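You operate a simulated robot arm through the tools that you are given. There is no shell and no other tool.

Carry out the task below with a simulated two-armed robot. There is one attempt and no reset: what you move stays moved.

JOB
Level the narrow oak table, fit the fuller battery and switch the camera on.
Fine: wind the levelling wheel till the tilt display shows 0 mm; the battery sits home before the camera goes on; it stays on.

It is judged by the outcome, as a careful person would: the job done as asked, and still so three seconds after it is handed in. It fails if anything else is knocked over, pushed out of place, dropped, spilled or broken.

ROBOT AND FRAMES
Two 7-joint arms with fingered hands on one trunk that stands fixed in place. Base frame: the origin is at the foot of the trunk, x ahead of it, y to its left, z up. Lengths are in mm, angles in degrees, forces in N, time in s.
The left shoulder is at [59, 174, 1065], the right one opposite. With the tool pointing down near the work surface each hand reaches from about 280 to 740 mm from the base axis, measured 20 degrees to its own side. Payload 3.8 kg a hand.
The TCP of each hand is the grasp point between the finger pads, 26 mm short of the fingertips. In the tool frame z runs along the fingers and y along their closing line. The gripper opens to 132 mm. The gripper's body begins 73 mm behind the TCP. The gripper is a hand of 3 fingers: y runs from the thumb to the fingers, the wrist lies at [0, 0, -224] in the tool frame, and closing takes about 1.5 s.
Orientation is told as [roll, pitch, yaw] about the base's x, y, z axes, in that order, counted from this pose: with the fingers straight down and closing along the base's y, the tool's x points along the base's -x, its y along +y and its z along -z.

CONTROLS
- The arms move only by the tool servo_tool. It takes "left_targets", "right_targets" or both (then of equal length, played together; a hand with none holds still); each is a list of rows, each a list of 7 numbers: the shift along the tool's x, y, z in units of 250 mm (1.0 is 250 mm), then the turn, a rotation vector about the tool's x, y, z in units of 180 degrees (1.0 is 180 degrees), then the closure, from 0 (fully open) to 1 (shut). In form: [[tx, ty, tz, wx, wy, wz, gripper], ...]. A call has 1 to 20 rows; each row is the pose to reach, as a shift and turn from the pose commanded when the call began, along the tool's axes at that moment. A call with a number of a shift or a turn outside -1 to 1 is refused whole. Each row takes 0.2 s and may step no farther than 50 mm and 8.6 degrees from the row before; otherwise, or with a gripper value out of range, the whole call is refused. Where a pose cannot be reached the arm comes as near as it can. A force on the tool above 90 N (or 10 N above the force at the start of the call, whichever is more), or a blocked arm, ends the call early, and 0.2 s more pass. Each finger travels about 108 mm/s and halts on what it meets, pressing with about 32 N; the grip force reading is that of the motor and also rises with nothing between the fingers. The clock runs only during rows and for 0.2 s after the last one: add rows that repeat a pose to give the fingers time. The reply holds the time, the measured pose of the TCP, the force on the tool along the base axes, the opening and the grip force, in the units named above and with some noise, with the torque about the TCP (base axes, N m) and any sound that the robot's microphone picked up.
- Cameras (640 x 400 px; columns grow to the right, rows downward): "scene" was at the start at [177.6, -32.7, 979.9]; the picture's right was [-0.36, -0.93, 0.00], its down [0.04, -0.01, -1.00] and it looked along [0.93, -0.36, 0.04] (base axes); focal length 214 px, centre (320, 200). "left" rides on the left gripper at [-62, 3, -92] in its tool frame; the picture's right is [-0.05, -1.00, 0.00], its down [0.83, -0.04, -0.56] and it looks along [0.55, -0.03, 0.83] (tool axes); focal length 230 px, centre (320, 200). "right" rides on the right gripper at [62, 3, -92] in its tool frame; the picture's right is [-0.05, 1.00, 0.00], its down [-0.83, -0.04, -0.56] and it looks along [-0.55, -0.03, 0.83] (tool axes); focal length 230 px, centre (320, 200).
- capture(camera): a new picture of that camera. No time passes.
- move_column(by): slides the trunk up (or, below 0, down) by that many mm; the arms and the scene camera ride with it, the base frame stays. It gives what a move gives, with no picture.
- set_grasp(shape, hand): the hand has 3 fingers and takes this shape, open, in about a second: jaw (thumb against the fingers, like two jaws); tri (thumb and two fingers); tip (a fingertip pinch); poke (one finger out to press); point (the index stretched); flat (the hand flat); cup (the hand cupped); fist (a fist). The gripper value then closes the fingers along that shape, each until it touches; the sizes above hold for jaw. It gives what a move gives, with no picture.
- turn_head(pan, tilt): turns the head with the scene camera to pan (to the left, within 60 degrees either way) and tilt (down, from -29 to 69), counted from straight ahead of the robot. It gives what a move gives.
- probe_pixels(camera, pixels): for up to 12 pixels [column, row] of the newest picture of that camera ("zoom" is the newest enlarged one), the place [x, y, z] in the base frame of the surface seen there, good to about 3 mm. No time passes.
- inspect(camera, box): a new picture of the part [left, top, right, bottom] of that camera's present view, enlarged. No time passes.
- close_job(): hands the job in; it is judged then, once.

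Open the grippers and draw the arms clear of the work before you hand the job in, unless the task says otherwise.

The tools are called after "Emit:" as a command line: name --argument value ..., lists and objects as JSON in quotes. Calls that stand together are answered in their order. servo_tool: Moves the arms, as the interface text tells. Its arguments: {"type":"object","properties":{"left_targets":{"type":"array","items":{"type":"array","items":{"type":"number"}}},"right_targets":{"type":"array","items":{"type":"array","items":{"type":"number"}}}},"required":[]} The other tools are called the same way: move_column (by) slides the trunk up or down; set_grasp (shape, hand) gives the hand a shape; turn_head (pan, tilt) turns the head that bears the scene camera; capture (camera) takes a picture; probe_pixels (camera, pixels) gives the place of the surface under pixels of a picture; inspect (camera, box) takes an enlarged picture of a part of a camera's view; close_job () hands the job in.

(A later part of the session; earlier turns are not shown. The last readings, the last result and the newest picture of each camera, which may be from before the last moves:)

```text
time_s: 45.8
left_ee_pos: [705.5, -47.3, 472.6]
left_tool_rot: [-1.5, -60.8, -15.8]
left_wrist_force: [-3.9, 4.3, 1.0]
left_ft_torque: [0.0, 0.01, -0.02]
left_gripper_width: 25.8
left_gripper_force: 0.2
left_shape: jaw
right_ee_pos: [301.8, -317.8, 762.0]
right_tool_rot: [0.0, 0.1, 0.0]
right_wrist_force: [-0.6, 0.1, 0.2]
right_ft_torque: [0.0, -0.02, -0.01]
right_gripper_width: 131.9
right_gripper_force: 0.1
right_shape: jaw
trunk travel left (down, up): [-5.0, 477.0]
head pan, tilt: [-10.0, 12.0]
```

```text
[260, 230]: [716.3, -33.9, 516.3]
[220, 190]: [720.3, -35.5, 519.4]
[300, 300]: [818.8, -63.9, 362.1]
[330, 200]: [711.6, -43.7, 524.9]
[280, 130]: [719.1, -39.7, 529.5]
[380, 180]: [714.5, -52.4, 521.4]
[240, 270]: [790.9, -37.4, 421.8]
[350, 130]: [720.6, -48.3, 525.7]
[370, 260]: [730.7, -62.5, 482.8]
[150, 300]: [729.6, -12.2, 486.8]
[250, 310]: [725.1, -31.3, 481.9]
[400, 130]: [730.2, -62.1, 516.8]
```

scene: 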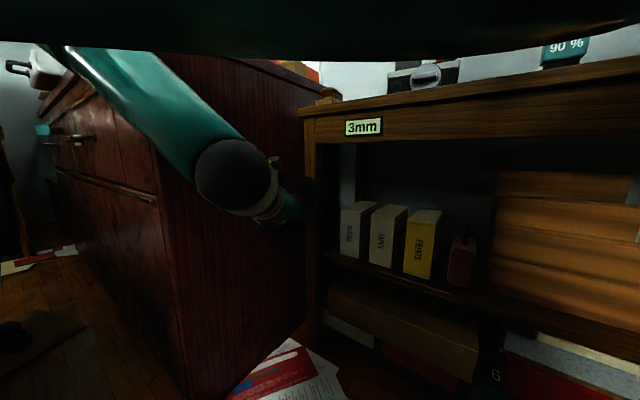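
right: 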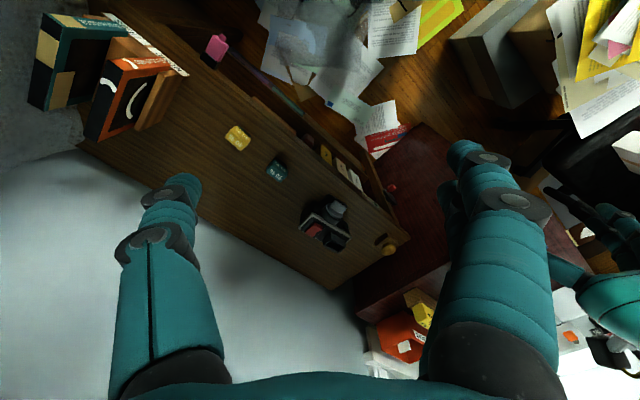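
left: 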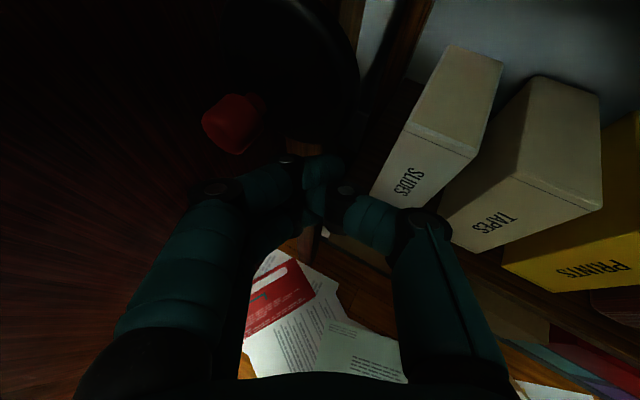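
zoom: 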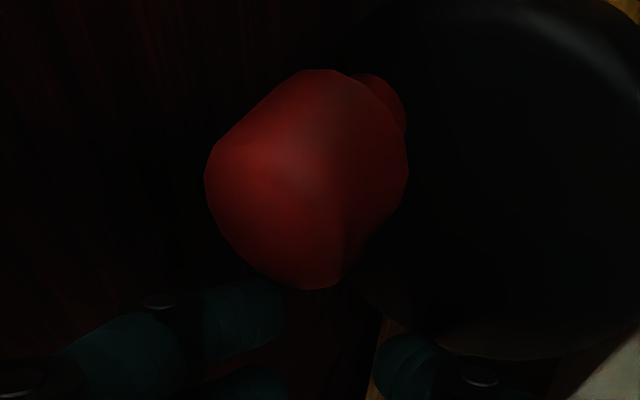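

The knob is at about u≈478, z≈519 (10 o'clock), total ≈150° turned. I raise the index under its lower-left side in small steps for the last part.

Emit:
servo_tool --left_targets '[[-0.0279, -0.0004, -0.0157, 0, 0, 0, 0.8], [-0.0558, -0.0008, -0.0313, 0, 0, 0, 0.8], [-0.0837, -0.0011, -0.047, 0, 0, 0, 0.8], [-0.1047, -0.0014, -0.0587, 0, 0, 0, 0.8], [-0.1047, -0.0014, -0.0587, 0, 0, 0, 0.8]]'

Emit:
inspect --camera "scene" --box '[240, 90, 420, 240]'

Emit:
inspect --camera "left" --box '[200, 40, 420, 220]'

```text
time_s: 47.0
left_ee_pos: [706.1, -47.0, 502.1]
left_tool_rot: [-1.5, -60.7, -15.8]
left_wrist_force: [-6.1, 5.9, -2.9]
left_ft_torque: [0.11, 0.12, -0.03]
left_gripper_width: 25.5
left_gripper_force: 0.1
left_shape: jaw
right_ee_pos: [304.2, -318.1, 761.0]
right_tool_rot: [0.0, 0.1, 0.0]
right_wrist_force: [0.2, -0.5, 0.1]
right_ft_torque: [0.0, 0.01, 0.01]
right_gripper_width: 131.9
right_gripper_force: 0.1
right_shape: jaw
trunk travel left (down, up): [-5.0, 477.0]
head pan, tilt: [-10.0, 12.0]
```

```text
2.67 times, centred on (330, 165) of scene
```

zoom: 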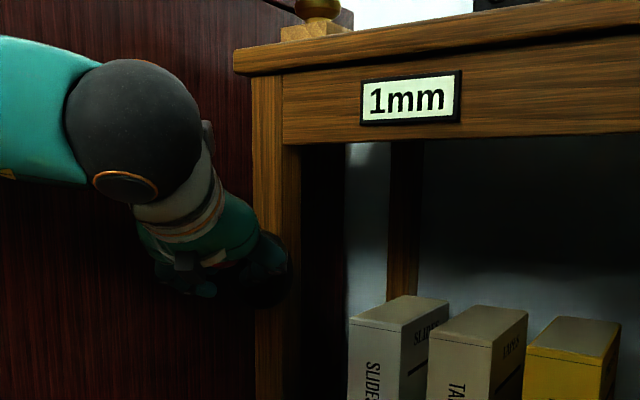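

```text
2.22 times, centred on (310, 130) of left
```

zoom: 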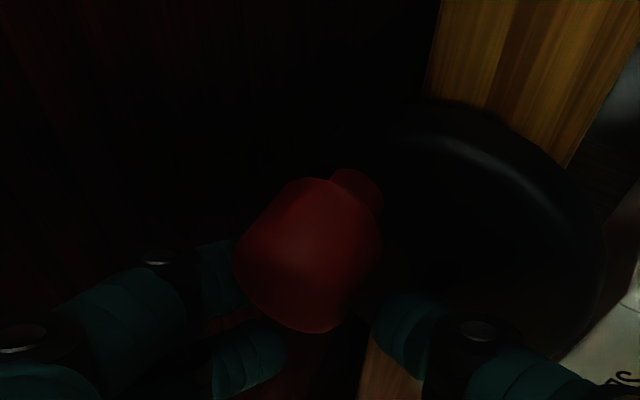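

The knob is now nested between index and thumb (zoom (310,250)), display still 1mm. I close snugly on it and move up-right along the arc by about 25-30°.

Emit:
servo_tool --left_targets '[[0.0051, 0.0056, -0.0093, 0, 0, 0, 0.88], [0.0051, 0.0056, -0.0093, 0, 0, 0, 0.9], [0.0051, 0.0056, -0.0093, 0, 0, 0, 0.9], [-0.0027, -0.0087, -0.0222, 0, 0, 0, 0.9], [-0.0105, -0.0229, -0.0352, 0, 0, 0, 0.9], [-0.0183, -0.0372, -0.0481, 0, 0, 0, 0.9], [-0.0183, -0.0372, -0.0481, 0, 0, 0, 0.9]]'

Emit:
inspect --camera "scene" --box '[240, 90, 420, 240]'

Emit:
inspect --camera "left" --box '[200, 40, 420, 220]'

```text
time_s: 48.6
left_ee_pos: [695.0, -52.7, 511.5]
left_tool_rot: [-1.6, -60.6, -15.9]
left_wrist_force: [1.5, 1.1, -0.3]
left_ft_torque: [0.0, -0.01, 0.05]
left_gripper_width: 14.1
left_gripper_force: 0.1
left_shape: jaw
right_ee_pos: [302.8, -318.7, 761.1]
right_tool_rot: [-0.1, 0.0, 0.0]
right_wrist_force: [0.8, 0.3, 0.0]
right_ft_torque: [-0.02, 0.02, -0.02]
right_gripper_width: 132.0
right_gripper_force: 0.1
right_shape: jaw
trunk travel left (down, up): [-5.0, 477.0]
head pan, tilt: [-10.0, 12.0]
```

```text
2.67 times, centred on (330, 165) of scene
```

zoom: 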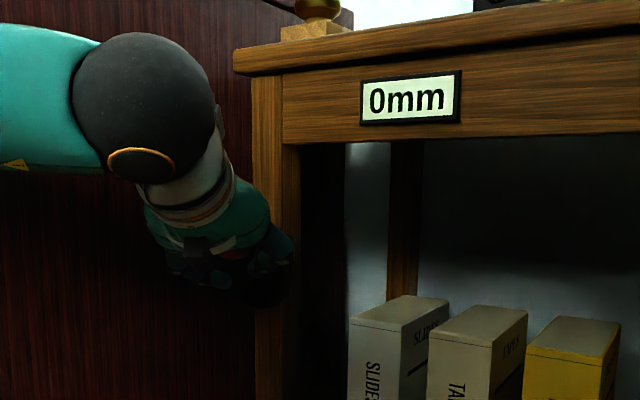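

```text
2.22 times, centred on (310, 130) of left
```

zoom: 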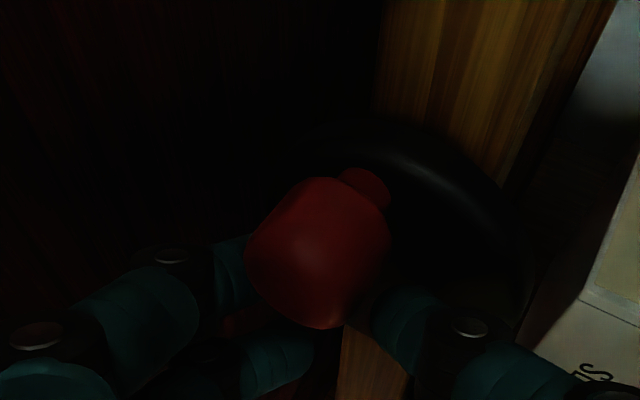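

The display reads 0mm. I probe the knob to see how far it turned, to judge how centred the zero is.

Emit:
probe_pixels --camera "zoom" --pixels '[[300, 280], [255, 250], [320, 325], [350, 240], [310, 185], [385, 240], [340, 190], [370, 185], [370, 290]]'

```text
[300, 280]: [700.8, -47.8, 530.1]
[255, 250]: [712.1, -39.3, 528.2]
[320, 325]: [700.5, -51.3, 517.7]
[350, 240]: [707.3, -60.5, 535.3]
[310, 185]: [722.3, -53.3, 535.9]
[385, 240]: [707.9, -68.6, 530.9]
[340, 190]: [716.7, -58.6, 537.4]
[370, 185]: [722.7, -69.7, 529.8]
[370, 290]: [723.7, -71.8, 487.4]
```

The knob turned ~188° in total for the 5 mm, so zero looks well centred. I open the fingers and withdraw straight out along the wheel axis without touching the knob.

Emit:
servo_tool --left_targets '[[0, 0, 0, 0, 0, 0, 0.8], [0, 0, 0, 0, 0, 0, 0.66], [0, 0, 0, 0, 0, 0, 0.66], [0.0257, 0.028, -0.0464, 0, 0, 0, 0.66], [0.0599, 0.0655, -0.1083, 0, 0, 0, 0.66], [0.1027, 0.1122, -0.1857, 0, 0, 0, 0.66], [0.154, 0.1683, -0.2785, 0, 0, 0, 0.66]]'

Emit:
capture --camera "scene"

Emit:
capture --camera "left"

```text
time_s: 50.2
left_ee_pos: [632.5, 10.5, 512.5]
left_tool_rot: [-1.6, -60.7, -15.6]
left_wrist_force: [-0.7, -0.4, 0.5]
left_ft_torque: [0.04, -0.04, 0.0]
left_gripper_width: 44.5
left_gripper_force: 0.1
left_shape: jaw
right_ee_pos: [302.3, -318.4, 762.3]
right_tool_rot: [0.0, 0.0, 0.0]
right_wrist_force: [-0.1, 0.1, -0.4]
right_ft_torque: [0.02, 0.0, -0.03]
right_gripper_width: 131.8
right_gripper_force: 0.0
right_shape: jaw
trunk travel left (down, up): [-5.0, 477.0]
head pan, tilt: [-10.0, 12.0]
```

```text
taken
```

scene: 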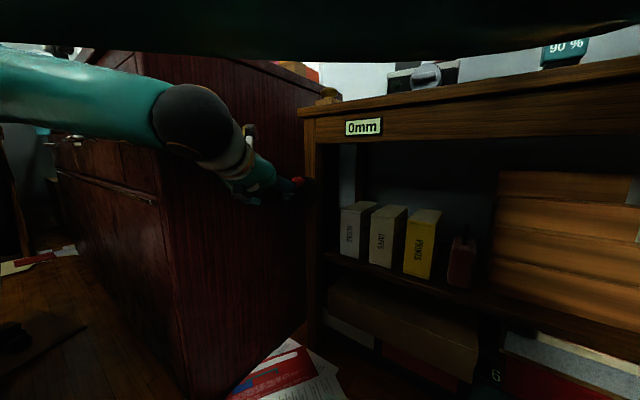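

```text
taken
```

left: 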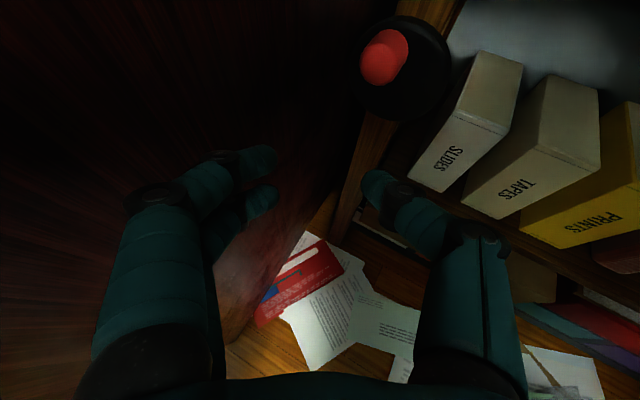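

0mm holds and the wheel is free. I retract the left hand toward the robot before raising the trunk.

Emit:
servo_tool --left_targets '[[0.0297, 0.0018, -0.08, 0, 0, 0, 0.6], [0.0593, 0.0037, -0.16, 0, 0, 0, 0.5], [0.089, 0.0055, -0.24, 0, 0, 0, 0.5], [0.1187, 0.0073, -0.32, 0, 0, 0, 0.5], [0.1483, 0.0092, -0.4, 0, 0, 0, 0.5], [0.178, 0.011, -0.48, 0, 0, 0, 0.5]]'

Emit:
move_column --by 150

Emit:
turn_head --pan -30 --tilt 20

Emit:
capture --camera "scene"

```text
time_s: 51.6
left_ee_pos: [562.4, 33.3, 523.8]
left_tool_rot: [-1.4, -60.7, -15.9]
left_wrist_force: [-0.6, 0.4, 0.4]
left_ft_torque: [0.0, -0.01, -0.01]
left_gripper_width: 65.7
left_gripper_force: 0.1
left_shape: jaw
left hand out of reach, approached as far as the arm can: row 4, 5, 6
right_ee_pos: [302.7, -318.5, 761.2]
right_tool_rot: [0.0, 0.1, -0.1]
right_wrist_force: [0.7, -0.7, 0.4]
right_ft_torque: [-0.01, -0.01, -0.04]
right_gripper_width: 131.7
right_gripper_force: 0.1
right_shape: jaw
trunk travel left (down, up): [-5.0, 477.0]
head pan, tilt: [-10.0, 12.0]
```

```text
time_s: 53.4
left_ee_pos: [561.6, 33.9, 674.2]
left_tool_rot: [-1.5, -60.8, -15.7]
left_wrist_force: [-0.7, -0.4, -0.3]
left_ft_torque: [-0.02, 0.02, 0.0]
left_gripper_width: 65.4
left_gripper_force: 0.0
left_shape: jaw
right_ee_pos: [303.3, -318.9, 910.6]
right_tool_rot: [0.1, -0.1, 0.0]
right_wrist_force: [0.7, -0.7, -0.2]
right_ft_torque: [0.02, -0.01, -0.02]
right_gripper_width: 132.1
right_gripper_force: 0.1
right_shape: jaw
trunk travel left (down, up): [-155.0, 327.0]
head pan, tilt: [-10.0, 12.0]
```

```text
time_s: 54.2
left_ee_pos: [561.4, 34.7, 673.5]
left_tool_rot: [-1.5, -60.6, -15.8]
left_wrist_force: [-0.5, 0.3, 0.0]
left_ft_torque: [0.0, -0.02, -0.02]
left_gripper_width: 65.3
left_gripper_force: 0.1
left_shape: jaw
right_ee_pos: [303.1, -317.9, 911.6]
right_tool_rot: [-0.1, 0.0, -0.1]
right_wrist_force: [-0.5, 0.0, -0.1]
right_ft_torque: [-0.01, 0.03, 0.01]
right_gripper_width: 131.8
right_gripper_force: 0.1
right_shape: jaw
trunk travel left (down, up): [-155.0, 327.0]
head pan, tilt: [-30.0, 20.0]
```

```text
taken
```

scene: 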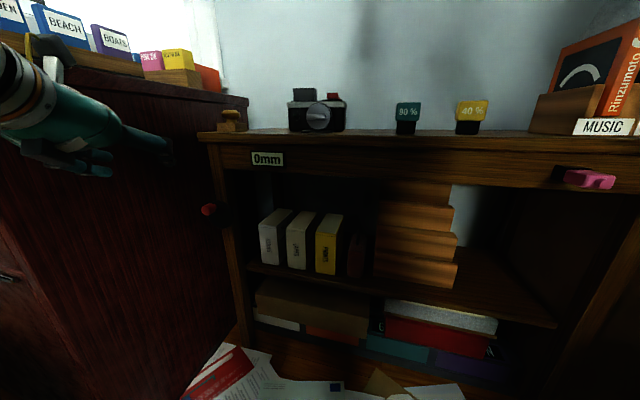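

0mm still shown at (268,158). I raise the trunk 220 mm back to its original height for the table-top work.

Emit:
move_column --by 220

Emit:
turn_head --pan -32 --tilt 35

Emit:
capture --camera "scene"

Emit:
capture --camera "right"

```text
time_s: 56.5
left_ee_pos: [562.3, 33.7, 895.6]
left_tool_rot: [-1.6, -60.6, -15.9]
left_wrist_force: [0.8, -0.5, -0.7]
left_ft_torque: [-0.01, -0.01, 0.03]
left_gripper_width: 65.3
left_gripper_force: 0.1
left_shape: jaw
right_ee_pos: [302.8, -318.7, 1132.1]
right_tool_rot: [0.0, 0.0, 0.0]
right_wrist_force: [0.6, -0.2, -0.4]
right_ft_torque: [0.0, 0.02, -0.01]
right_gripper_width: 131.8
right_gripper_force: 0.1
right_shape: jaw
trunk travel left (down, up): [-375.0, 107.0]
head pan, tilt: [-30.0, 20.0]
```

```text
time_s: 57.3
left_ee_pos: [561.4, 34.2, 893.6]
left_tool_rot: [-1.5, -60.7, -15.9]
left_wrist_force: [0.5, -0.2, -0.2]
left_ft_torque: [0.02, -0.01, -0.03]
left_gripper_width: 65.5
left_gripper_force: 0.1
left_shape: jaw
right_ee_pos: [304.2, -318.2, 1130.3]
right_tool_rot: [-0.1, 0.0, -0.1]
right_wrist_force: [0.2, 0.5, 0.4]
right_ft_torque: [0.0, 0.0, 0.01]
right_gripper_width: 131.7
right_gripper_force: 0.0
right_shape: jaw
trunk travel left (down, up): [-375.0, 107.0]
head pan, tilt: [-32.0, 35.0]
```

```text
taken
```

scene: 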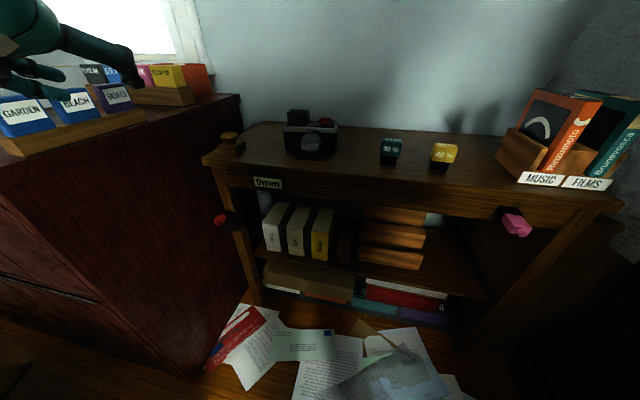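

```text
taken
```

right: 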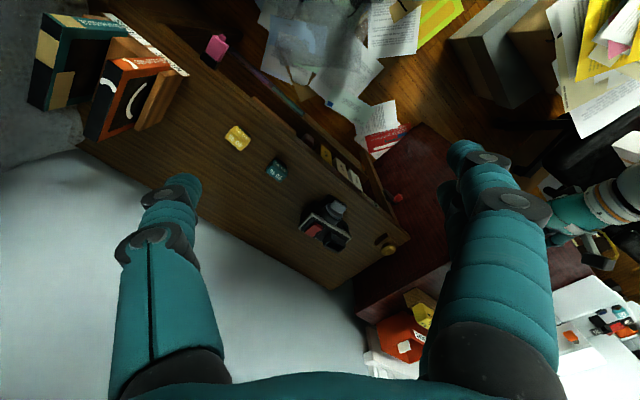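

Display shows 0mm at (268,183). Now I study the 90% battery at (391,150) and the camera at (310,135) in zoom.

Emit:
inspect --camera "scene" --box '[370, 130, 418, 170]'

Emit:
probe_pixels --camera "zoom" --pixels '[[200, 120], [280, 100], [380, 110], [440, 110], [200, 220], [300, 200], [420, 220], [210, 300], [300, 330], [380, 330], [430, 130], [320, 280]]'

```text
10.00 times, centred on (394, 150) of scene
```

zoom: 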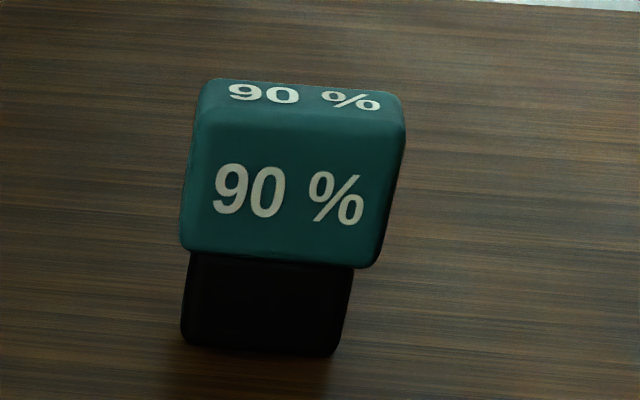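

```text
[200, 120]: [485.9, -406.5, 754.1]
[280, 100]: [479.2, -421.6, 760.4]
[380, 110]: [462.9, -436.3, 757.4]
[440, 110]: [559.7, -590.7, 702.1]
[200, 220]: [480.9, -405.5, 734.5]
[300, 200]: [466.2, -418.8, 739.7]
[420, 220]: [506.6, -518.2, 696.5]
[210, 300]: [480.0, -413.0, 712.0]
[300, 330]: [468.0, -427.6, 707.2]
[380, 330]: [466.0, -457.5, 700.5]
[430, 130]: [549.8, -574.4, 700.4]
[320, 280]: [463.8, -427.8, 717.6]
```

The battery is aligned with the table (45°): cap u≈18–57, front n≈-626, z 725–760, with a narrower black foot below. I bring the right hand above it, turned so the closing line runs along the table.

Emit:
servo_tool --right_targets '[[-0.0587, -0.036, 0.0767, 0, 0, 0.0208, 0], [-0.1173, -0.072, 0.1533, 0, 0, 0.0417, 0], [-0.176, -0.108, 0.23, 0, 0, 0.0625, 0], [-0.2347, -0.144, 0.3067, 0, 0, 0.0833, 0], [-0.2933, -0.18, 0.3833, 0, 0, 0.1042, 0], [-0.352, -0.216, 0.46, 0, 0, 0.125, 0], [-0.4107, -0.252, 0.5367, 0, 0, 0.1458, 0], [-0.4693, -0.288, 0.6133, 0, 0, 0.1667, 0], [-0.528, -0.324, 0.69, 0, 0, 0.1875, 0], [-0.5867, -0.36, 0.7667, 0, 0, 0.2083, 0], [-0.6453, -0.396, 0.8433, 0, 0, 0.2292, 0], [-0.704, -0.432, 0.92, 0, 0, 0.25, 0]]'

Emit:
capture --camera "right"

Emit:
capture --camera "scene"

```text
time_s: 59.9
left_ee_pos: [560.6, 33.3, 893.0]
left_tool_rot: [-1.6, -60.7, -15.8]
left_wrist_force: [0.2, -0.1, -0.7]
left_ft_torque: [0.01, -0.03, 0.0]
left_gripper_width: 65.1
left_gripper_force: 0.1
left_shape: jaw
right_ee_pos: [479.5, -425.2, 901.8]
right_tool_rot: [0.0, 0.1, -45.0]
right_wrist_force: [0.3, 0.0, 0.3]
right_ft_torque: [0.01, 0.0, -0.02]
right_gripper_width: 132.0
right_gripper_force: 0.0
right_shape: jaw
trunk travel left (down, up): [-375.0, 107.0]
head pan, tilt: [-32.0, 35.0]
```

```text
taken
```

right: 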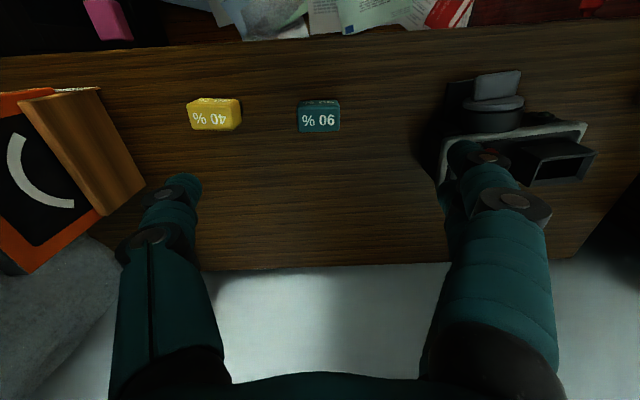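

```text
taken
```

scene: 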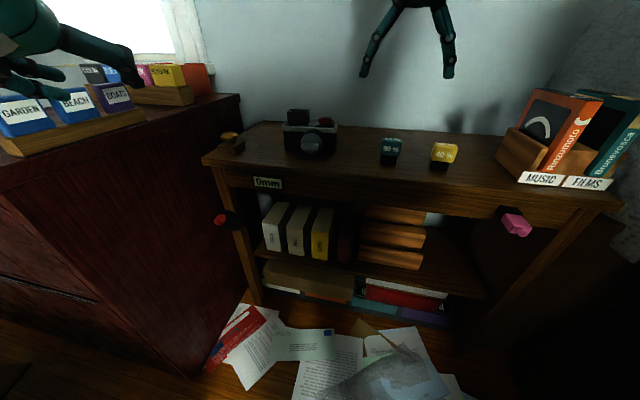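

The right view shows the 90% battery at (319,115) and the camera's open socket at (555,160). I zoom in on both and probe their outlines.

Emit:
inspect --camera "right" --box '[280, 85, 360, 145]'

Emit:
probe_pixels --camera "zoom" --pixels '[[150, 240], [480, 240], [150, 345], [480, 345], [300, 300], [320, 200], [170, 150], [470, 150], [320, 120], [320, 370], [140, 300], [490, 300]]'

Emit:
inspect --camera "right" --box '[430, 60, 620, 200]'

```text
6.67 times, centred on (320, 115) of right
```

zoom: 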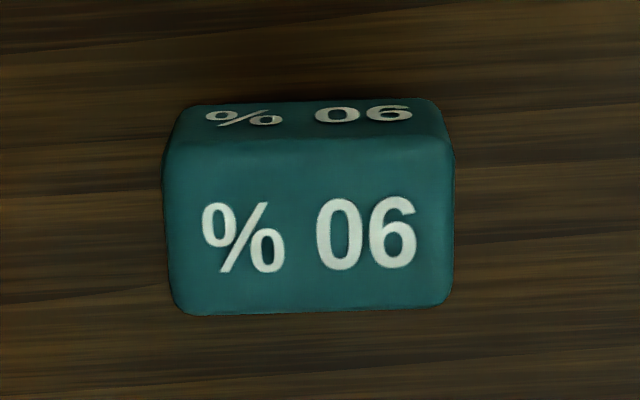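

```text
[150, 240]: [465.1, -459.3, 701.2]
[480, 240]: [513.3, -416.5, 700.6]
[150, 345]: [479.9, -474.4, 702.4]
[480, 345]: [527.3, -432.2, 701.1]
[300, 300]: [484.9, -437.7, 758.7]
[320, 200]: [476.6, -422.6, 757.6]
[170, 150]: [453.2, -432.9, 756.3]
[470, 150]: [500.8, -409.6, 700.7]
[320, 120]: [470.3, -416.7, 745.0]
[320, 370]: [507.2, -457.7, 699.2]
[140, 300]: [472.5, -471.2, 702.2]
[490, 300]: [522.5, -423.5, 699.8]
```

```text
2.86 times, centred on (525, 130) of right
```

zoom: 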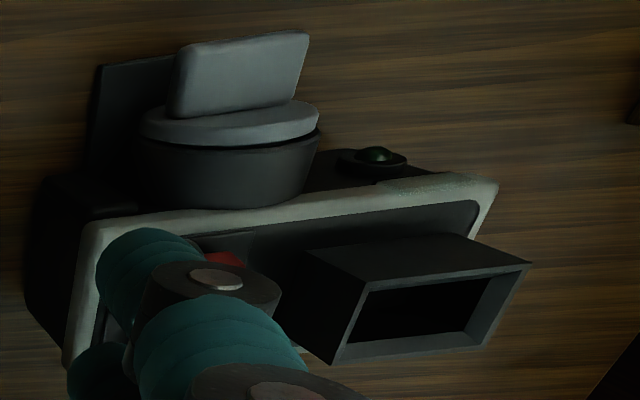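

The battery's top face spans zoom (165–455, 135–312). I re-zoom to probe its edges exactly.

Emit:
inspect --camera "right" --box '[280, 85, 360, 145]'

Emit:
probe_pixels --camera "zoom" --pixels '[[172, 200], [446, 200], [172, 260], [446, 260], [300, 308], [200, 300], [430, 300], [300, 150], [190, 150], [430, 150], [300, 130], [310, 225]]'

```text
6.67 times, centred on (320, 115) of right
```

zoom: 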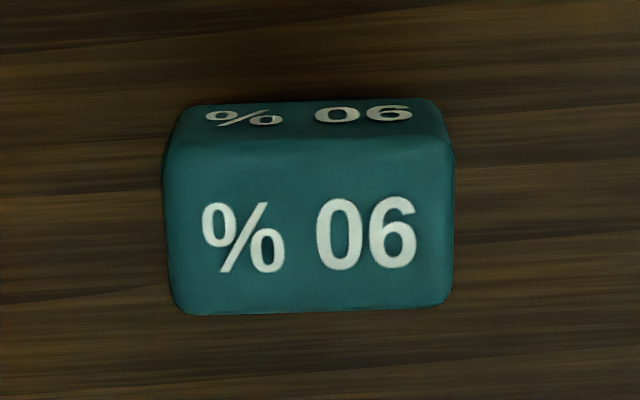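

```text
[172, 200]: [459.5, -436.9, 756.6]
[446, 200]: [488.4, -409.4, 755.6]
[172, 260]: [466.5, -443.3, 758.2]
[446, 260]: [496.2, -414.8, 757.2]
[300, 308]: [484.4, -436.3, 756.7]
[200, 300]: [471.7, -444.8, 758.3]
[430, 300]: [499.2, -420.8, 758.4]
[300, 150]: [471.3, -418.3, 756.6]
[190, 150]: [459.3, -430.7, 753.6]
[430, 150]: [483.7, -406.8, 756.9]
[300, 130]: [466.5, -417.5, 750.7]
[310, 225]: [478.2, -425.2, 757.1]
```

Cap: u 15.5–57.5 (centre 36.5), n -627 to -652 (centre -639.5), top z 758. Now I probe the socket rim in a zoom of the camera.

Emit:
inspect --camera "right" --box '[515, 130, 605, 195]'

Emit:
capture --camera "scene"

```text
6.15 times, centred on (560, 162) of right
```

zoom: 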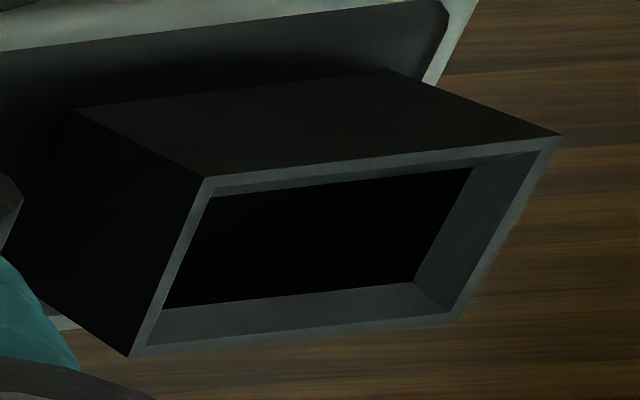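

```text
taken
```

scene: 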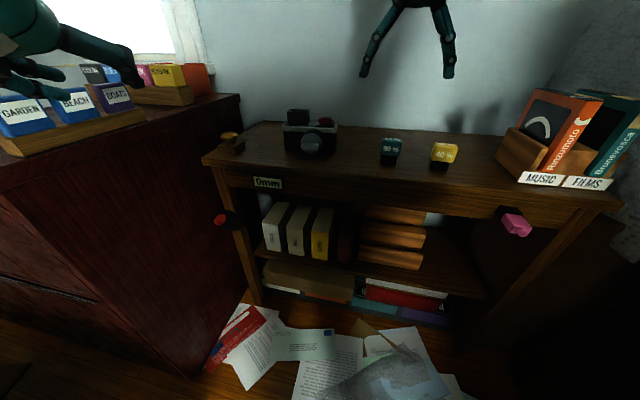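

The socket rim is clear in the zoom: corners near (207,180), (555,137), (455,320), (130,355). I probe the rim and the interior.

Emit:
probe_pixels --camera "zoom" --pixels '[[210, 182], [550, 140], [452, 318], [138, 350], [380, 165], [290, 340], [175, 265], [500, 235], [300, 240], [400, 230], [480, 180], [300, 310]]'

```text
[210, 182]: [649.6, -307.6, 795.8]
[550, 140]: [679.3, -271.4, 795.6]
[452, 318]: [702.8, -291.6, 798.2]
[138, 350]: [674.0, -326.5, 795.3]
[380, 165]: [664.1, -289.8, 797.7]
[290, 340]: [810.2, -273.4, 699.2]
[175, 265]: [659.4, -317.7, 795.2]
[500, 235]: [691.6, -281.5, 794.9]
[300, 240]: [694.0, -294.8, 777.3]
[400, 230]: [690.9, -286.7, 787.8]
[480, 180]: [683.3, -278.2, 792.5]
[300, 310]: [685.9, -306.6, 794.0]
```

The socket centre is u≈266.7, n≈-690, rim z≈796, and the camera is turned about 5.5° from the table; the battery is within ~1.5° of it. Gripping front-to-back gives the fingers a wider face, so I rotate the right hand to yaw +45° at the hover point.

Emit:
servo_tool --right_targets '[[0, 0, 0, 0, 0, -0.0417, 0], [0, 0, 0, 0, 0, -0.0833, 0], [0, 0, 0, 0, 0, -0.125, 0], [0, 0, 0, 0, 0, -0.1667, 0], [0, 0, 0, 0, 0, -0.2083, 0], [0, 0, 0, 0, 0, -0.25, 0], [0, 0, 0, 0, 0, -0.2917, 0], [0, 0, 0, 0, 0, -0.3333, 0], [0, 0, 0, 0, 0, -0.375, 0], [0, 0, 0, 0, 0, -0.4167, 0], [0, 0, 0, 0, 0, -0.4583, 0], [0, 0, 0, 0, 0, -0.5, 0]]'

Emit:
capture --camera "right"

Emit:
capture --camera "scene"

```text
time_s: 62.5
left_ee_pos: [562.0, 32.5, 894.2]
left_tool_rot: [-1.5, -60.7, -15.8]
left_wrist_force: [-0.1, 0.6, 0.1]
left_ft_torque: [0.01, -0.01, -0.02]
left_gripper_width: 65.6
left_gripper_force: 0.0
left_shape: jaw
right_ee_pos: [479.4, -426.0, 901.4]
right_tool_rot: [0.0, -0.1, 45.2]
right_wrist_force: [0.2, 0.2, 0.2]
right_ft_torque: [-0.02, 0.0, -0.01]
right_gripper_width: 131.6
right_gripper_force: 0.0
right_shape: jaw
trunk travel left (down, up): [-375.0, 107.0]
head pan, tilt: [-32.0, 35.0]
```

```text
taken
```

right: 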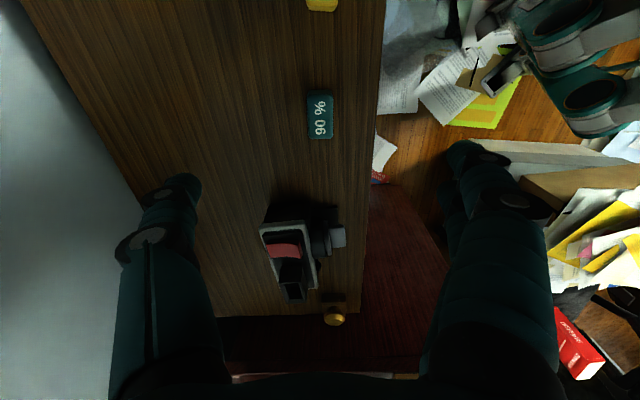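

```text
taken
```

scene: 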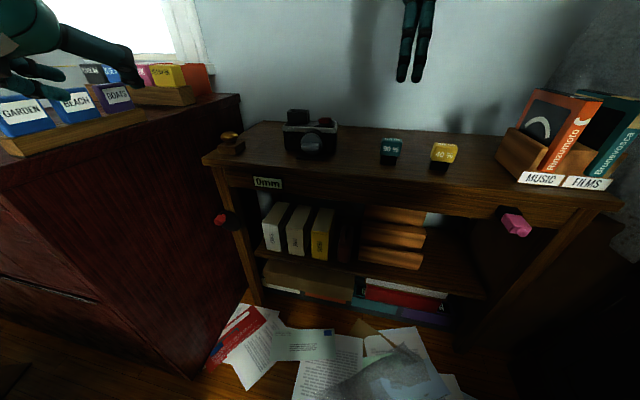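

Yaw +45° is fine. Before grasping I move empty above the socket with yaw ~50° to test reach and get a straight-down look at it.

Emit:
servo_tool --right_targets '[[-0.0916, -0.0199, 0.008, 0, 0, -0.0029, 0], [-0.1831, -0.0398, 0.016, 0, 0, -0.0058, 0], [-0.2747, -0.0598, 0.024, 0, 0, -0.0087, 0], [-0.3662, -0.0797, 0.032, 0, 0, -0.0116, 0], [-0.4578, -0.0996, 0.04, 0, 0, -0.0145, 0], [-0.5494, -0.1195, 0.048, 0, 0, -0.0174, 0], [-0.6409, -0.1394, 0.056, 0, 0, -0.0203, 0], [-0.7325, -0.1594, 0.064, 0, 0, -0.0232, 0], [-0.824, -0.1793, 0.072, 0, 0, -0.0261, 0], [-0.9156, -0.1992, 0.08, 0, 0, -0.029, 0]]'

Emit:
capture --camera "right"

Emit:
capture --camera "scene"

```text
time_s: 64.7
left_ee_pos: [562.4, 33.6, 894.7]
left_tool_rot: [-1.5, -60.7, -15.7]
left_wrist_force: [-0.2, -0.6, 0.6]
left_ft_torque: [-0.02, 0.0, -0.02]
left_gripper_width: 65.3
left_gripper_force: 0.0
left_shape: jaw
right_ee_pos: [585.9, -341.9, 881.7]
right_tool_rot: [0.0, -0.1, 49.9]
right_wrist_force: [0.2, 0.1, -0.5]
right_ft_torque: [-0.02, 0.0, -0.03]
right_gripper_width: 131.7
right_gripper_force: 0.0
right_shape: jaw
right hand out of reach, approached as far as the arm can: row 6, 7, 8, 9, 10
trunk travel left (down, up): [-375.0, 107.0]
head pan, tilt: [-32.0, 35.0]
```

```text
taken
```

right: 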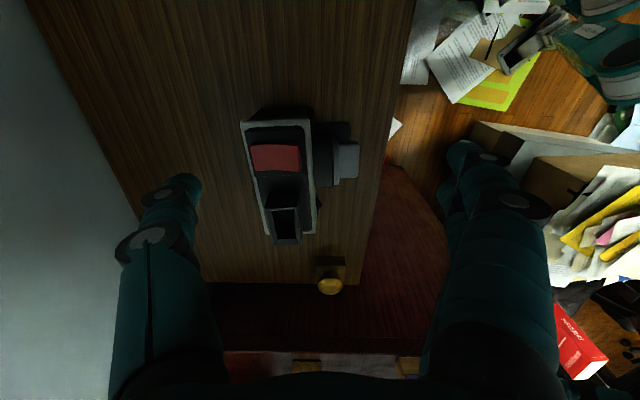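

```text
taken
```

scene: 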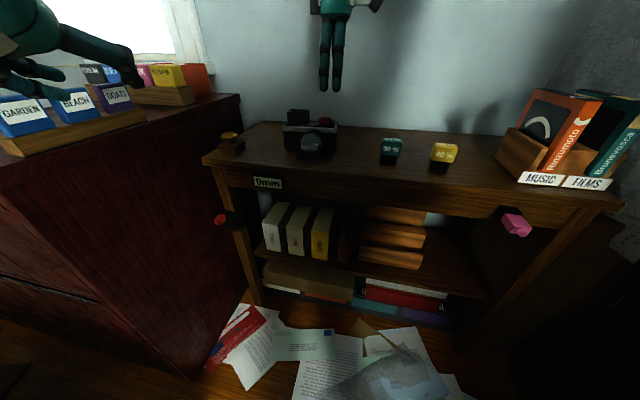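

Out of reach at radius ~680 with this wrist (forearm level, hand bent 90°). Raising the shoulder should ease the wrist bend, so I lift the trunk 105 mm and try again.

Emit:
move_column --by 105

```text
time_s: 66.1
left_ee_pos: [562.1, 33.3, 997.5]
left_tool_rot: [-1.6, -60.4, -15.7]
left_wrist_force: [0.5, -0.6, 0.3]
left_ft_torque: [-0.03, -0.01, -0.02]
left_gripper_width: 65.2
left_gripper_force: 0.2
left_shape: jaw
right_ee_pos: [561.6, -341.4, 1173.9]
right_tool_rot: [-14.6, -11.8, 51.8]
right_wrist_force: [0.1, -0.2, -0.1]
right_ft_torque: [-0.05, -0.03, -0.03]
right_gripper_width: 131.8
right_gripper_force: 0.1
right_shape: jaw
trunk travel left (down, up): [-480.0, 2.0]
head pan, tilt: [-32.0, 35.0]
```

The right hand jumped to z≈1174 with a tilt, not just +105 mm. I look at the scene before doing anything else.

Emit:
turn_head --pan -32 --tilt 20

Emit:
capture --camera "scene"

Emit:
capture --camera "right"

```text
time_s: 66.8
left_ee_pos: [561.6, 33.8, 999.5]
left_tool_rot: [-1.6, -60.9, -15.8]
left_wrist_force: [-0.3, -0.1, -0.3]
left_ft_torque: [-0.04, -0.04, 0.0]
left_gripper_width: 65.7
left_gripper_force: 0.1
left_shape: jaw
right_ee_pos: [562.5, -340.8, 1175.7]
right_tool_rot: [-14.8, -12.0, 51.8]
right_wrist_force: [-0.1, -0.3, 0.2]
right_ft_torque: [-0.03, 0.02, 0.01]
right_gripper_width: 131.9
right_gripper_force: 0.0
right_shape: jaw
trunk travel left (down, up): [-480.0, 2.0]
head pan, tilt: [-32.0, 20.0]
```

```text
taken
```

scene: 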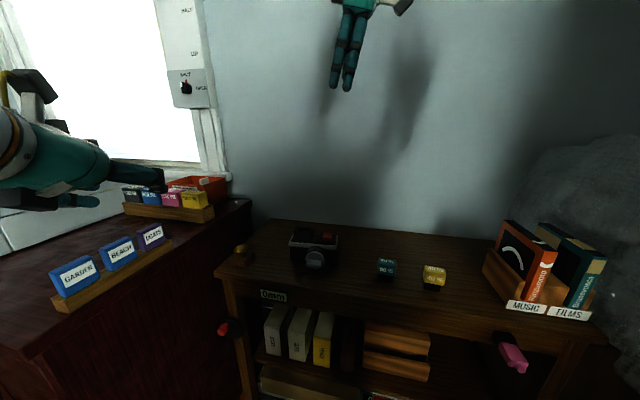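

```text
taken
```

right: 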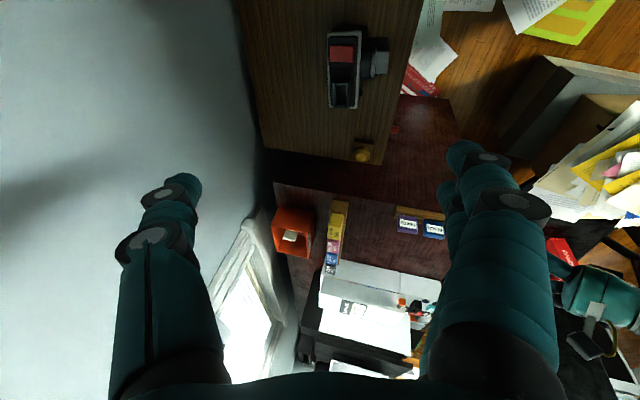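

Nothing was touched; the arm just settled into another posture. I bring the right hand back to tool-down (yaw 50°) at about (600,-340,930) with the trunk now higher.

Emit:
servo_tool --right_targets '[[0.0093, 0.0115, 0.0815, -0.0068, 0.0056, -0.0001, 0], [0.0185, 0.023, 0.163, -0.0135, 0.0112, -0.0002, 0], [0.0278, 0.0345, 0.2445, -0.0203, 0.0168, -0.0002, 0], [0.037, 0.046, 0.326, -0.027, 0.0224, -0.0003, 0], [0.0463, 0.0575, 0.4075, -0.0338, 0.028, -0.0004, 0], [0.0555, 0.069, 0.489, -0.0406, 0.0337, -0.0005, 0], [0.0648, 0.0805, 0.5705, -0.0473, 0.0393, -0.0005, 0], [0.074, 0.092, 0.652, -0.0541, 0.0449, -0.0006, 0], [0.0833, 0.1035, 0.7335, -0.0608, 0.0505, -0.0007, 0], [0.0925, 0.115, 0.815, -0.0676, 0.0561, -0.0008, 0], [0.1018, 0.1265, 0.8965, -0.0743, 0.0617, -0.0008, 0], [0.111, 0.138, 0.978, -0.0811, 0.0673, -0.0009, 0], [0.111, 0.138, 0.978, -0.0811, 0.0673, -0.0009, 0]]'

Emit:
capture --camera "right"

```text
time_s: 69.6
left_ee_pos: [560.5, 33.3, 1000.3]
left_tool_rot: [-1.5, -60.8, -15.8]
left_wrist_force: [-0.3, 0.3, -0.1]
left_ft_torque: [0.0, -0.01, 0.01]
left_gripper_width: 65.4
left_gripper_force: 0.1
left_shape: jaw
right_ee_pos: [484.9, -369.0, 978.1]
right_tool_rot: [0.1, -0.1, 50.4]
right_wrist_force: [0.5, 0.3, -0.3]
right_ft_torque: [0.02, 0.01, -0.03]
right_gripper_width: 131.7
right_gripper_force: 0.1
right_shape: jaw
right hand out of reach, approached as far as the arm can: row 1, 2, 3, 4, 5, 6, 7, 8, 9, 10, 11, 12, 13
trunk travel left (down, up): [-480.0, 2.0]
head pan, tilt: [-32.0, 20.0]
```

```text
taken
```

right: 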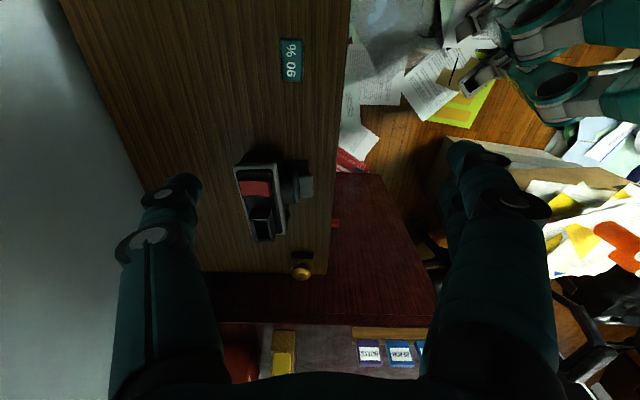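

With yaw 50° the arm stops short again (485,-369,978). The other orientation (closing along the table, yaw -40°) may reach farther, so I rotate the hand back by -90°.

Emit:
servo_tool --right_targets '[[0, 0, 0, 0, 0, 0.0417, 0], [0, 0, 0, 0, 0, 0.0833, 0], [0, 0, 0, 0, 0, 0.125, 0], [0, 0, 0, 0, 0, 0.1667, 0], [0, 0, 0, 0, 0, 0.2083, 0], [0, 0, 0, 0, 0, 0.25, 0], [0, 0, 0, 0, 0, 0.2917, 0], [0, 0, 0, 0, 0, 0.3333, 0], [0, 0, 0, 0, 0, 0.375, 0], [0, 0, 0, 0, 0, 0.4167, 0], [0, 0, 0, 0, 0, 0.4583, 0], [0, 0, 0, 0, 0, 0.5, 0]]'

Emit:
capture --camera "right"

```text
time_s: 72.2
left_ee_pos: [561.1, 32.9, 1000.3]
left_tool_rot: [-1.6, -60.7, -15.8]
left_wrist_force: [0.2, 0.1, 0.3]
left_ft_torque: [0.02, -0.03, 0.02]
left_gripper_width: 65.4
left_gripper_force: 0.0
left_shape: jaw
right_ee_pos: [486.2, -370.6, 977.5]
right_tool_rot: [0.0, 0.1, -39.8]
right_wrist_force: [0.7, 0.3, -0.1]
right_ft_torque: [0.0, 0.06, -0.01]
right_gripper_width: 132.1
right_gripper_force: 0.1
right_shape: jaw
trunk travel left (down, up): [-480.0, 2.0]
head pan, tilt: [-32.0, 20.0]
```

```text
taken
```

right: 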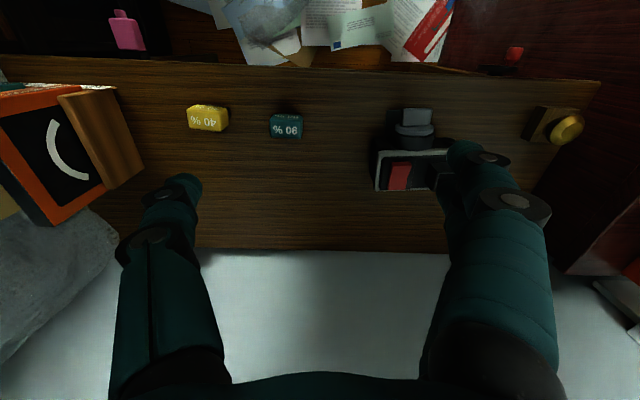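

Yaw -39.8° is held here. I now test the reach above the socket (676,-299,870) in this orientation.

Emit:
servo_tool --right_targets '[[-0.0402, 0.0705, 0.0428, 0, 0, 0, 0], [-0.0804, 0.141, 0.0856, 0, 0, 0, 0], [-0.1206, 0.2115, 0.1284, 0, 0, 0, 0], [-0.1608, 0.282, 0.1712, 0, 0, 0, 0], [-0.201, 0.3525, 0.214, 0, 0, 0, 0], [-0.2412, 0.423, 0.2568, 0, 0, 0, 0], [-0.2814, 0.4935, 0.2996, 0, 0, 0, 0], [-0.3216, 0.564, 0.3424, 0, 0, 0, 0], [-0.3618, 0.6345, 0.3852, 0, 0, 0, 0], [-0.402, 0.705, 0.428, 0, 0, 0, 0]]'

Emit:
capture --camera "right"

Emit:
turn_head --pan -32 --tilt 38

Emit:
capture --camera "scene"

```text
time_s: 74.4
left_ee_pos: [560.5, 33.7, 999.2]
left_tool_rot: [-1.5, -60.8, -15.7]
left_wrist_force: [-0.3, -0.1, 0.0]
left_ft_torque: [0.0, 0.01, 0.0]
left_gripper_width: 65.5
left_gripper_force: 0.1
left_shape: jaw
right_ee_pos: [481.2, -364.4, 970.4]
right_tool_rot: [0.1, 0.1, -39.6]
right_wrist_force: [-0.1, 0.0, -0.1]
right_ft_torque: [-0.02, 0.0, -0.02]
right_gripper_width: 131.9
right_gripper_force: 0.1
right_shape: jaw
right hand out of reach, approached as far as the arm can: row 1, 2, 3, 4, 5, 6, 7, 8, 9, 10
trunk travel left (down, up): [-480.0, 2.0]
head pan, tilt: [-32.0, 20.0]
```

```text
taken
```

right: 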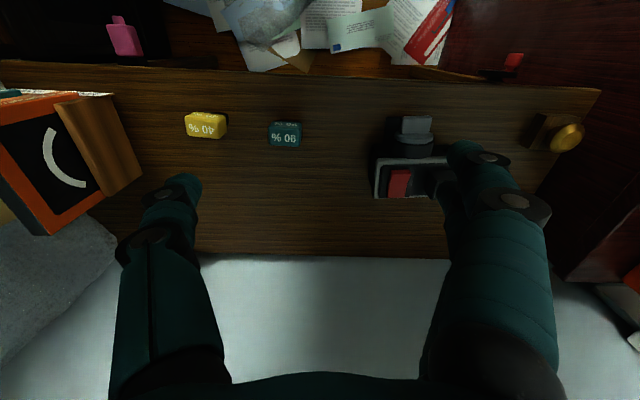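

```text
time_s: 75.2
left_ee_pos: [562.4, 35.0, 999.3]
left_tool_rot: [-1.5, -60.7, -15.8]
left_wrist_force: [0.6, 0.3, 0.0]
left_ft_torque: [0.02, 0.0, -0.03]
left_gripper_width: 65.1
left_gripper_force: 0.0
left_shape: jaw
right_ee_pos: [480.6, -364.4, 970.0]
right_tool_rot: [0.0, 0.0, -39.6]
right_wrist_force: [1.1, -0.2, -0.2]
right_ft_torque: [0.01, 0.0, 0.01]
right_gripper_width: 131.9
right_gripper_force: 0.0
right_shape: jaw
trunk travel left (down, up): [-480.0, 2.0]
head pan, tilt: [-32.0, 38.0]
```

```text
taken
```

scene: 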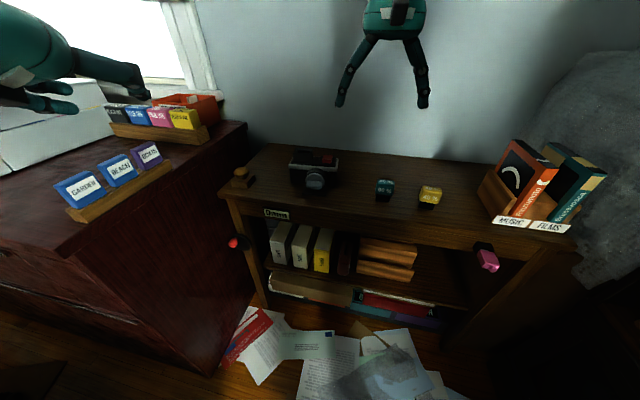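

The arm can't extend at this height since the wrist would bend past 90°. With the raised shoulder, a lower hand should work: I first descend to z≈850 here (well above the batteries), then extend.

Emit:
servo_tool --right_targets '[[0, 0, 0.08, 0, 0, 0, 0], [0, 0, 0.16, 0, 0, 0, 0.2], [0, 0, 0.24, 0, 0, 0, 0.3], [0, 0, 0.32, 0, 0, 0, 0.4], [0, 0, 0.4, 0, 0, 0, 0.4], [0, 0, 0.48, 0, 0, 0, 0.4]]'

Emit:
capture --camera "scene"

```text
time_s: 76.7
left_ee_pos: [562.0, 33.2, 998.7]
left_tool_rot: [-1.5, -60.8, -15.9]
left_wrist_force: [-0.1, 0.2, -0.6]
left_ft_torque: [0.0, -0.03, -0.01]
left_gripper_width: 65.4
left_gripper_force: 0.1
left_shape: jaw
right_ee_pos: [434.2, -376.5, 887.9]
right_tool_rot: [0.0, 0.2, -39.5]
right_wrist_force: [-0.4, -0.2, -0.2]
right_ft_torque: [0.01, 0.0, -0.03]
right_gripper_width: 79.7
right_gripper_force: 0.1
right_shape: jaw
right hand out of reach, approached as far as the arm can: row 1, 2, 3, 4, 5, 6
trunk travel left (down, up): [-480.0, 2.0]
head pan, tilt: [-32.0, 38.0]
```

```text
taken
```

scene: 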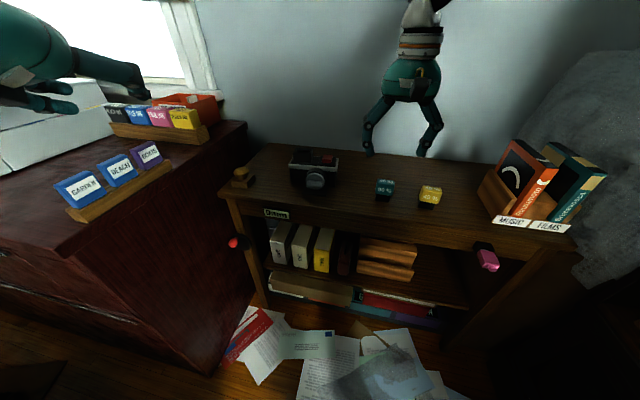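

Still limited at (434,-376,888). I look at the right arm's posture to understand which joint is stuck.

Emit:
turn_head --pan -60 --tilt 5

Emit:
capture --camera "scene"

Emit:
capture --camera "left"

```text
time_s: 77.6
left_ee_pos: [561.3, 32.7, 1000.0]
left_tool_rot: [-1.5, -60.7, -15.8]
left_wrist_force: [0.0, -0.6, -0.5]
left_ft_torque: [0.01, -0.02, 0.01]
left_gripper_width: 65.3
left_gripper_force: 0.0
left_shape: jaw
right_ee_pos: [434.3, -375.4, 887.9]
right_tool_rot: [0.0, 0.0, -39.6]
right_wrist_force: [0.8, 0.5, 0.7]
right_ft_torque: [0.01, 0.0, 0.01]
right_gripper_width: 79.9
right_gripper_force: 0.0
right_shape: jaw
trunk travel left (down, up): [-480.0, 2.0]
head pan, tilt: [-60.0, 5.0]
```

```text
taken
```

scene: 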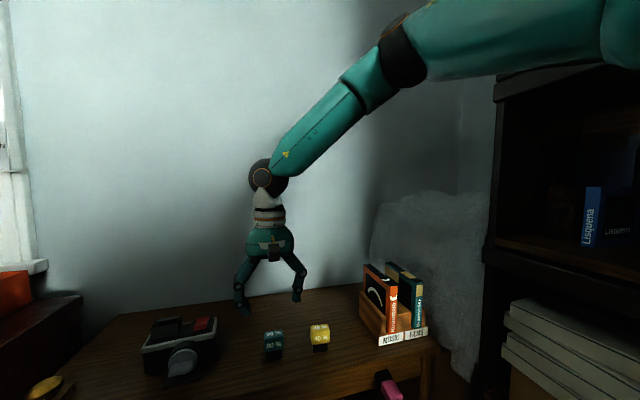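

```text
taken
```

left: 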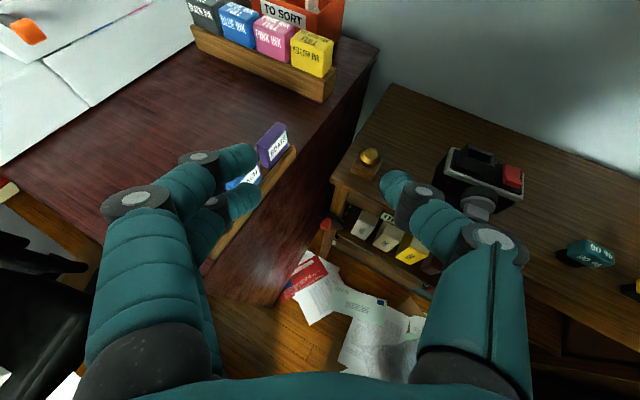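

The elbow is out to the right and high; a forward-tilted hand will shorten the needed reach and the wrist bend. Tilting about the closing line is harmless to a side grip, so I pitch the hand 30° forward near the battery.

Emit:
servo_tool --right_targets '[[-0.03, 0, 0.0088, 0, -0.0208, 0, 0.4], [-0.06, 0, 0.0175, 0, -0.0417, 0, 0.4], [-0.09, 0, 0.0263, 0, -0.0625, 0, 0.4], [-0.12, 0, 0.035, 0, -0.0833, 0, 0.4], [-0.15, 0, 0.0438, 0, -0.1042, 0, 0.4], [-0.18, 0, 0.0525, 0, -0.125, 0, 0.4], [-0.21, 0, 0.0613, 0, -0.1458, 0, 0.4], [-0.24, 0, 0.07, 0, -0.1667, 0, 0.4]]'

Emit:
turn_head --pan -38 --tilt 35

Emit:
capture --camera "scene"

Emit:
capture --camera "right"

```text
time_s: 79.4
left_ee_pos: [561.9, 33.4, 999.4]
left_tool_rot: [-1.5, -60.6, -15.8]
left_wrist_force: [0.6, -0.3, 0.3]
left_ft_torque: [-0.02, 0.0, -0.04]
left_gripper_width: 65.4
left_gripper_force: 0.1
left_shape: jaw
right_ee_pos: [525.6, -426.8, 937.5]
right_tool_rot: [0.0, -24.8, -39.1]
right_wrist_force: [0.5, -0.3, 0.3]
right_ft_torque: [0.0, -0.01, 0.03]
right_gripper_width: 79.3
right_gripper_force: 0.1
right_shape: jaw
right hand out of reach, approached as far as the arm can: row 4, 5, 6, 7, 8
trunk travel left (down, up): [-480.0, 2.0]
head pan, tilt: [-60.0, 5.0]
```

```text
time_s: 80.4
left_ee_pos: [561.7, 32.6, 998.6]
left_tool_rot: [-1.5, -60.7, -15.7]
left_wrist_force: [-0.3, -0.5, 0.5]
left_ft_torque: [0.02, -0.03, 0.0]
left_gripper_width: 65.3
left_gripper_force: 0.0
left_shape: jaw
right_ee_pos: [525.0, -427.3, 936.6]
right_tool_rot: [0.0, -24.8, -39.1]
right_wrist_force: [0.0, 0.8, -0.2]
right_ft_torque: [0.0, -0.01, -0.01]
right_gripper_width: 79.8
right_gripper_force: 0.0
right_shape: jaw
trunk travel left (down, up): [-480.0, 2.0]
head pan, tilt: [-38.0, 35.0]
```

```text
taken
```

scene: 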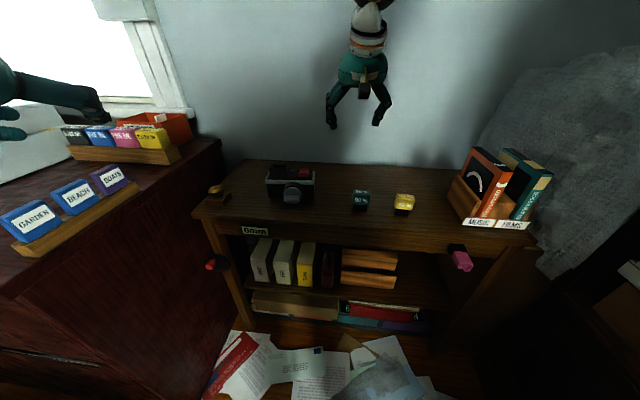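

```text
taken
```

right: 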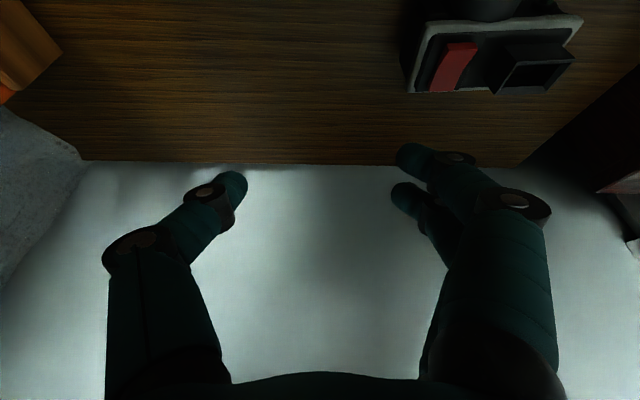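

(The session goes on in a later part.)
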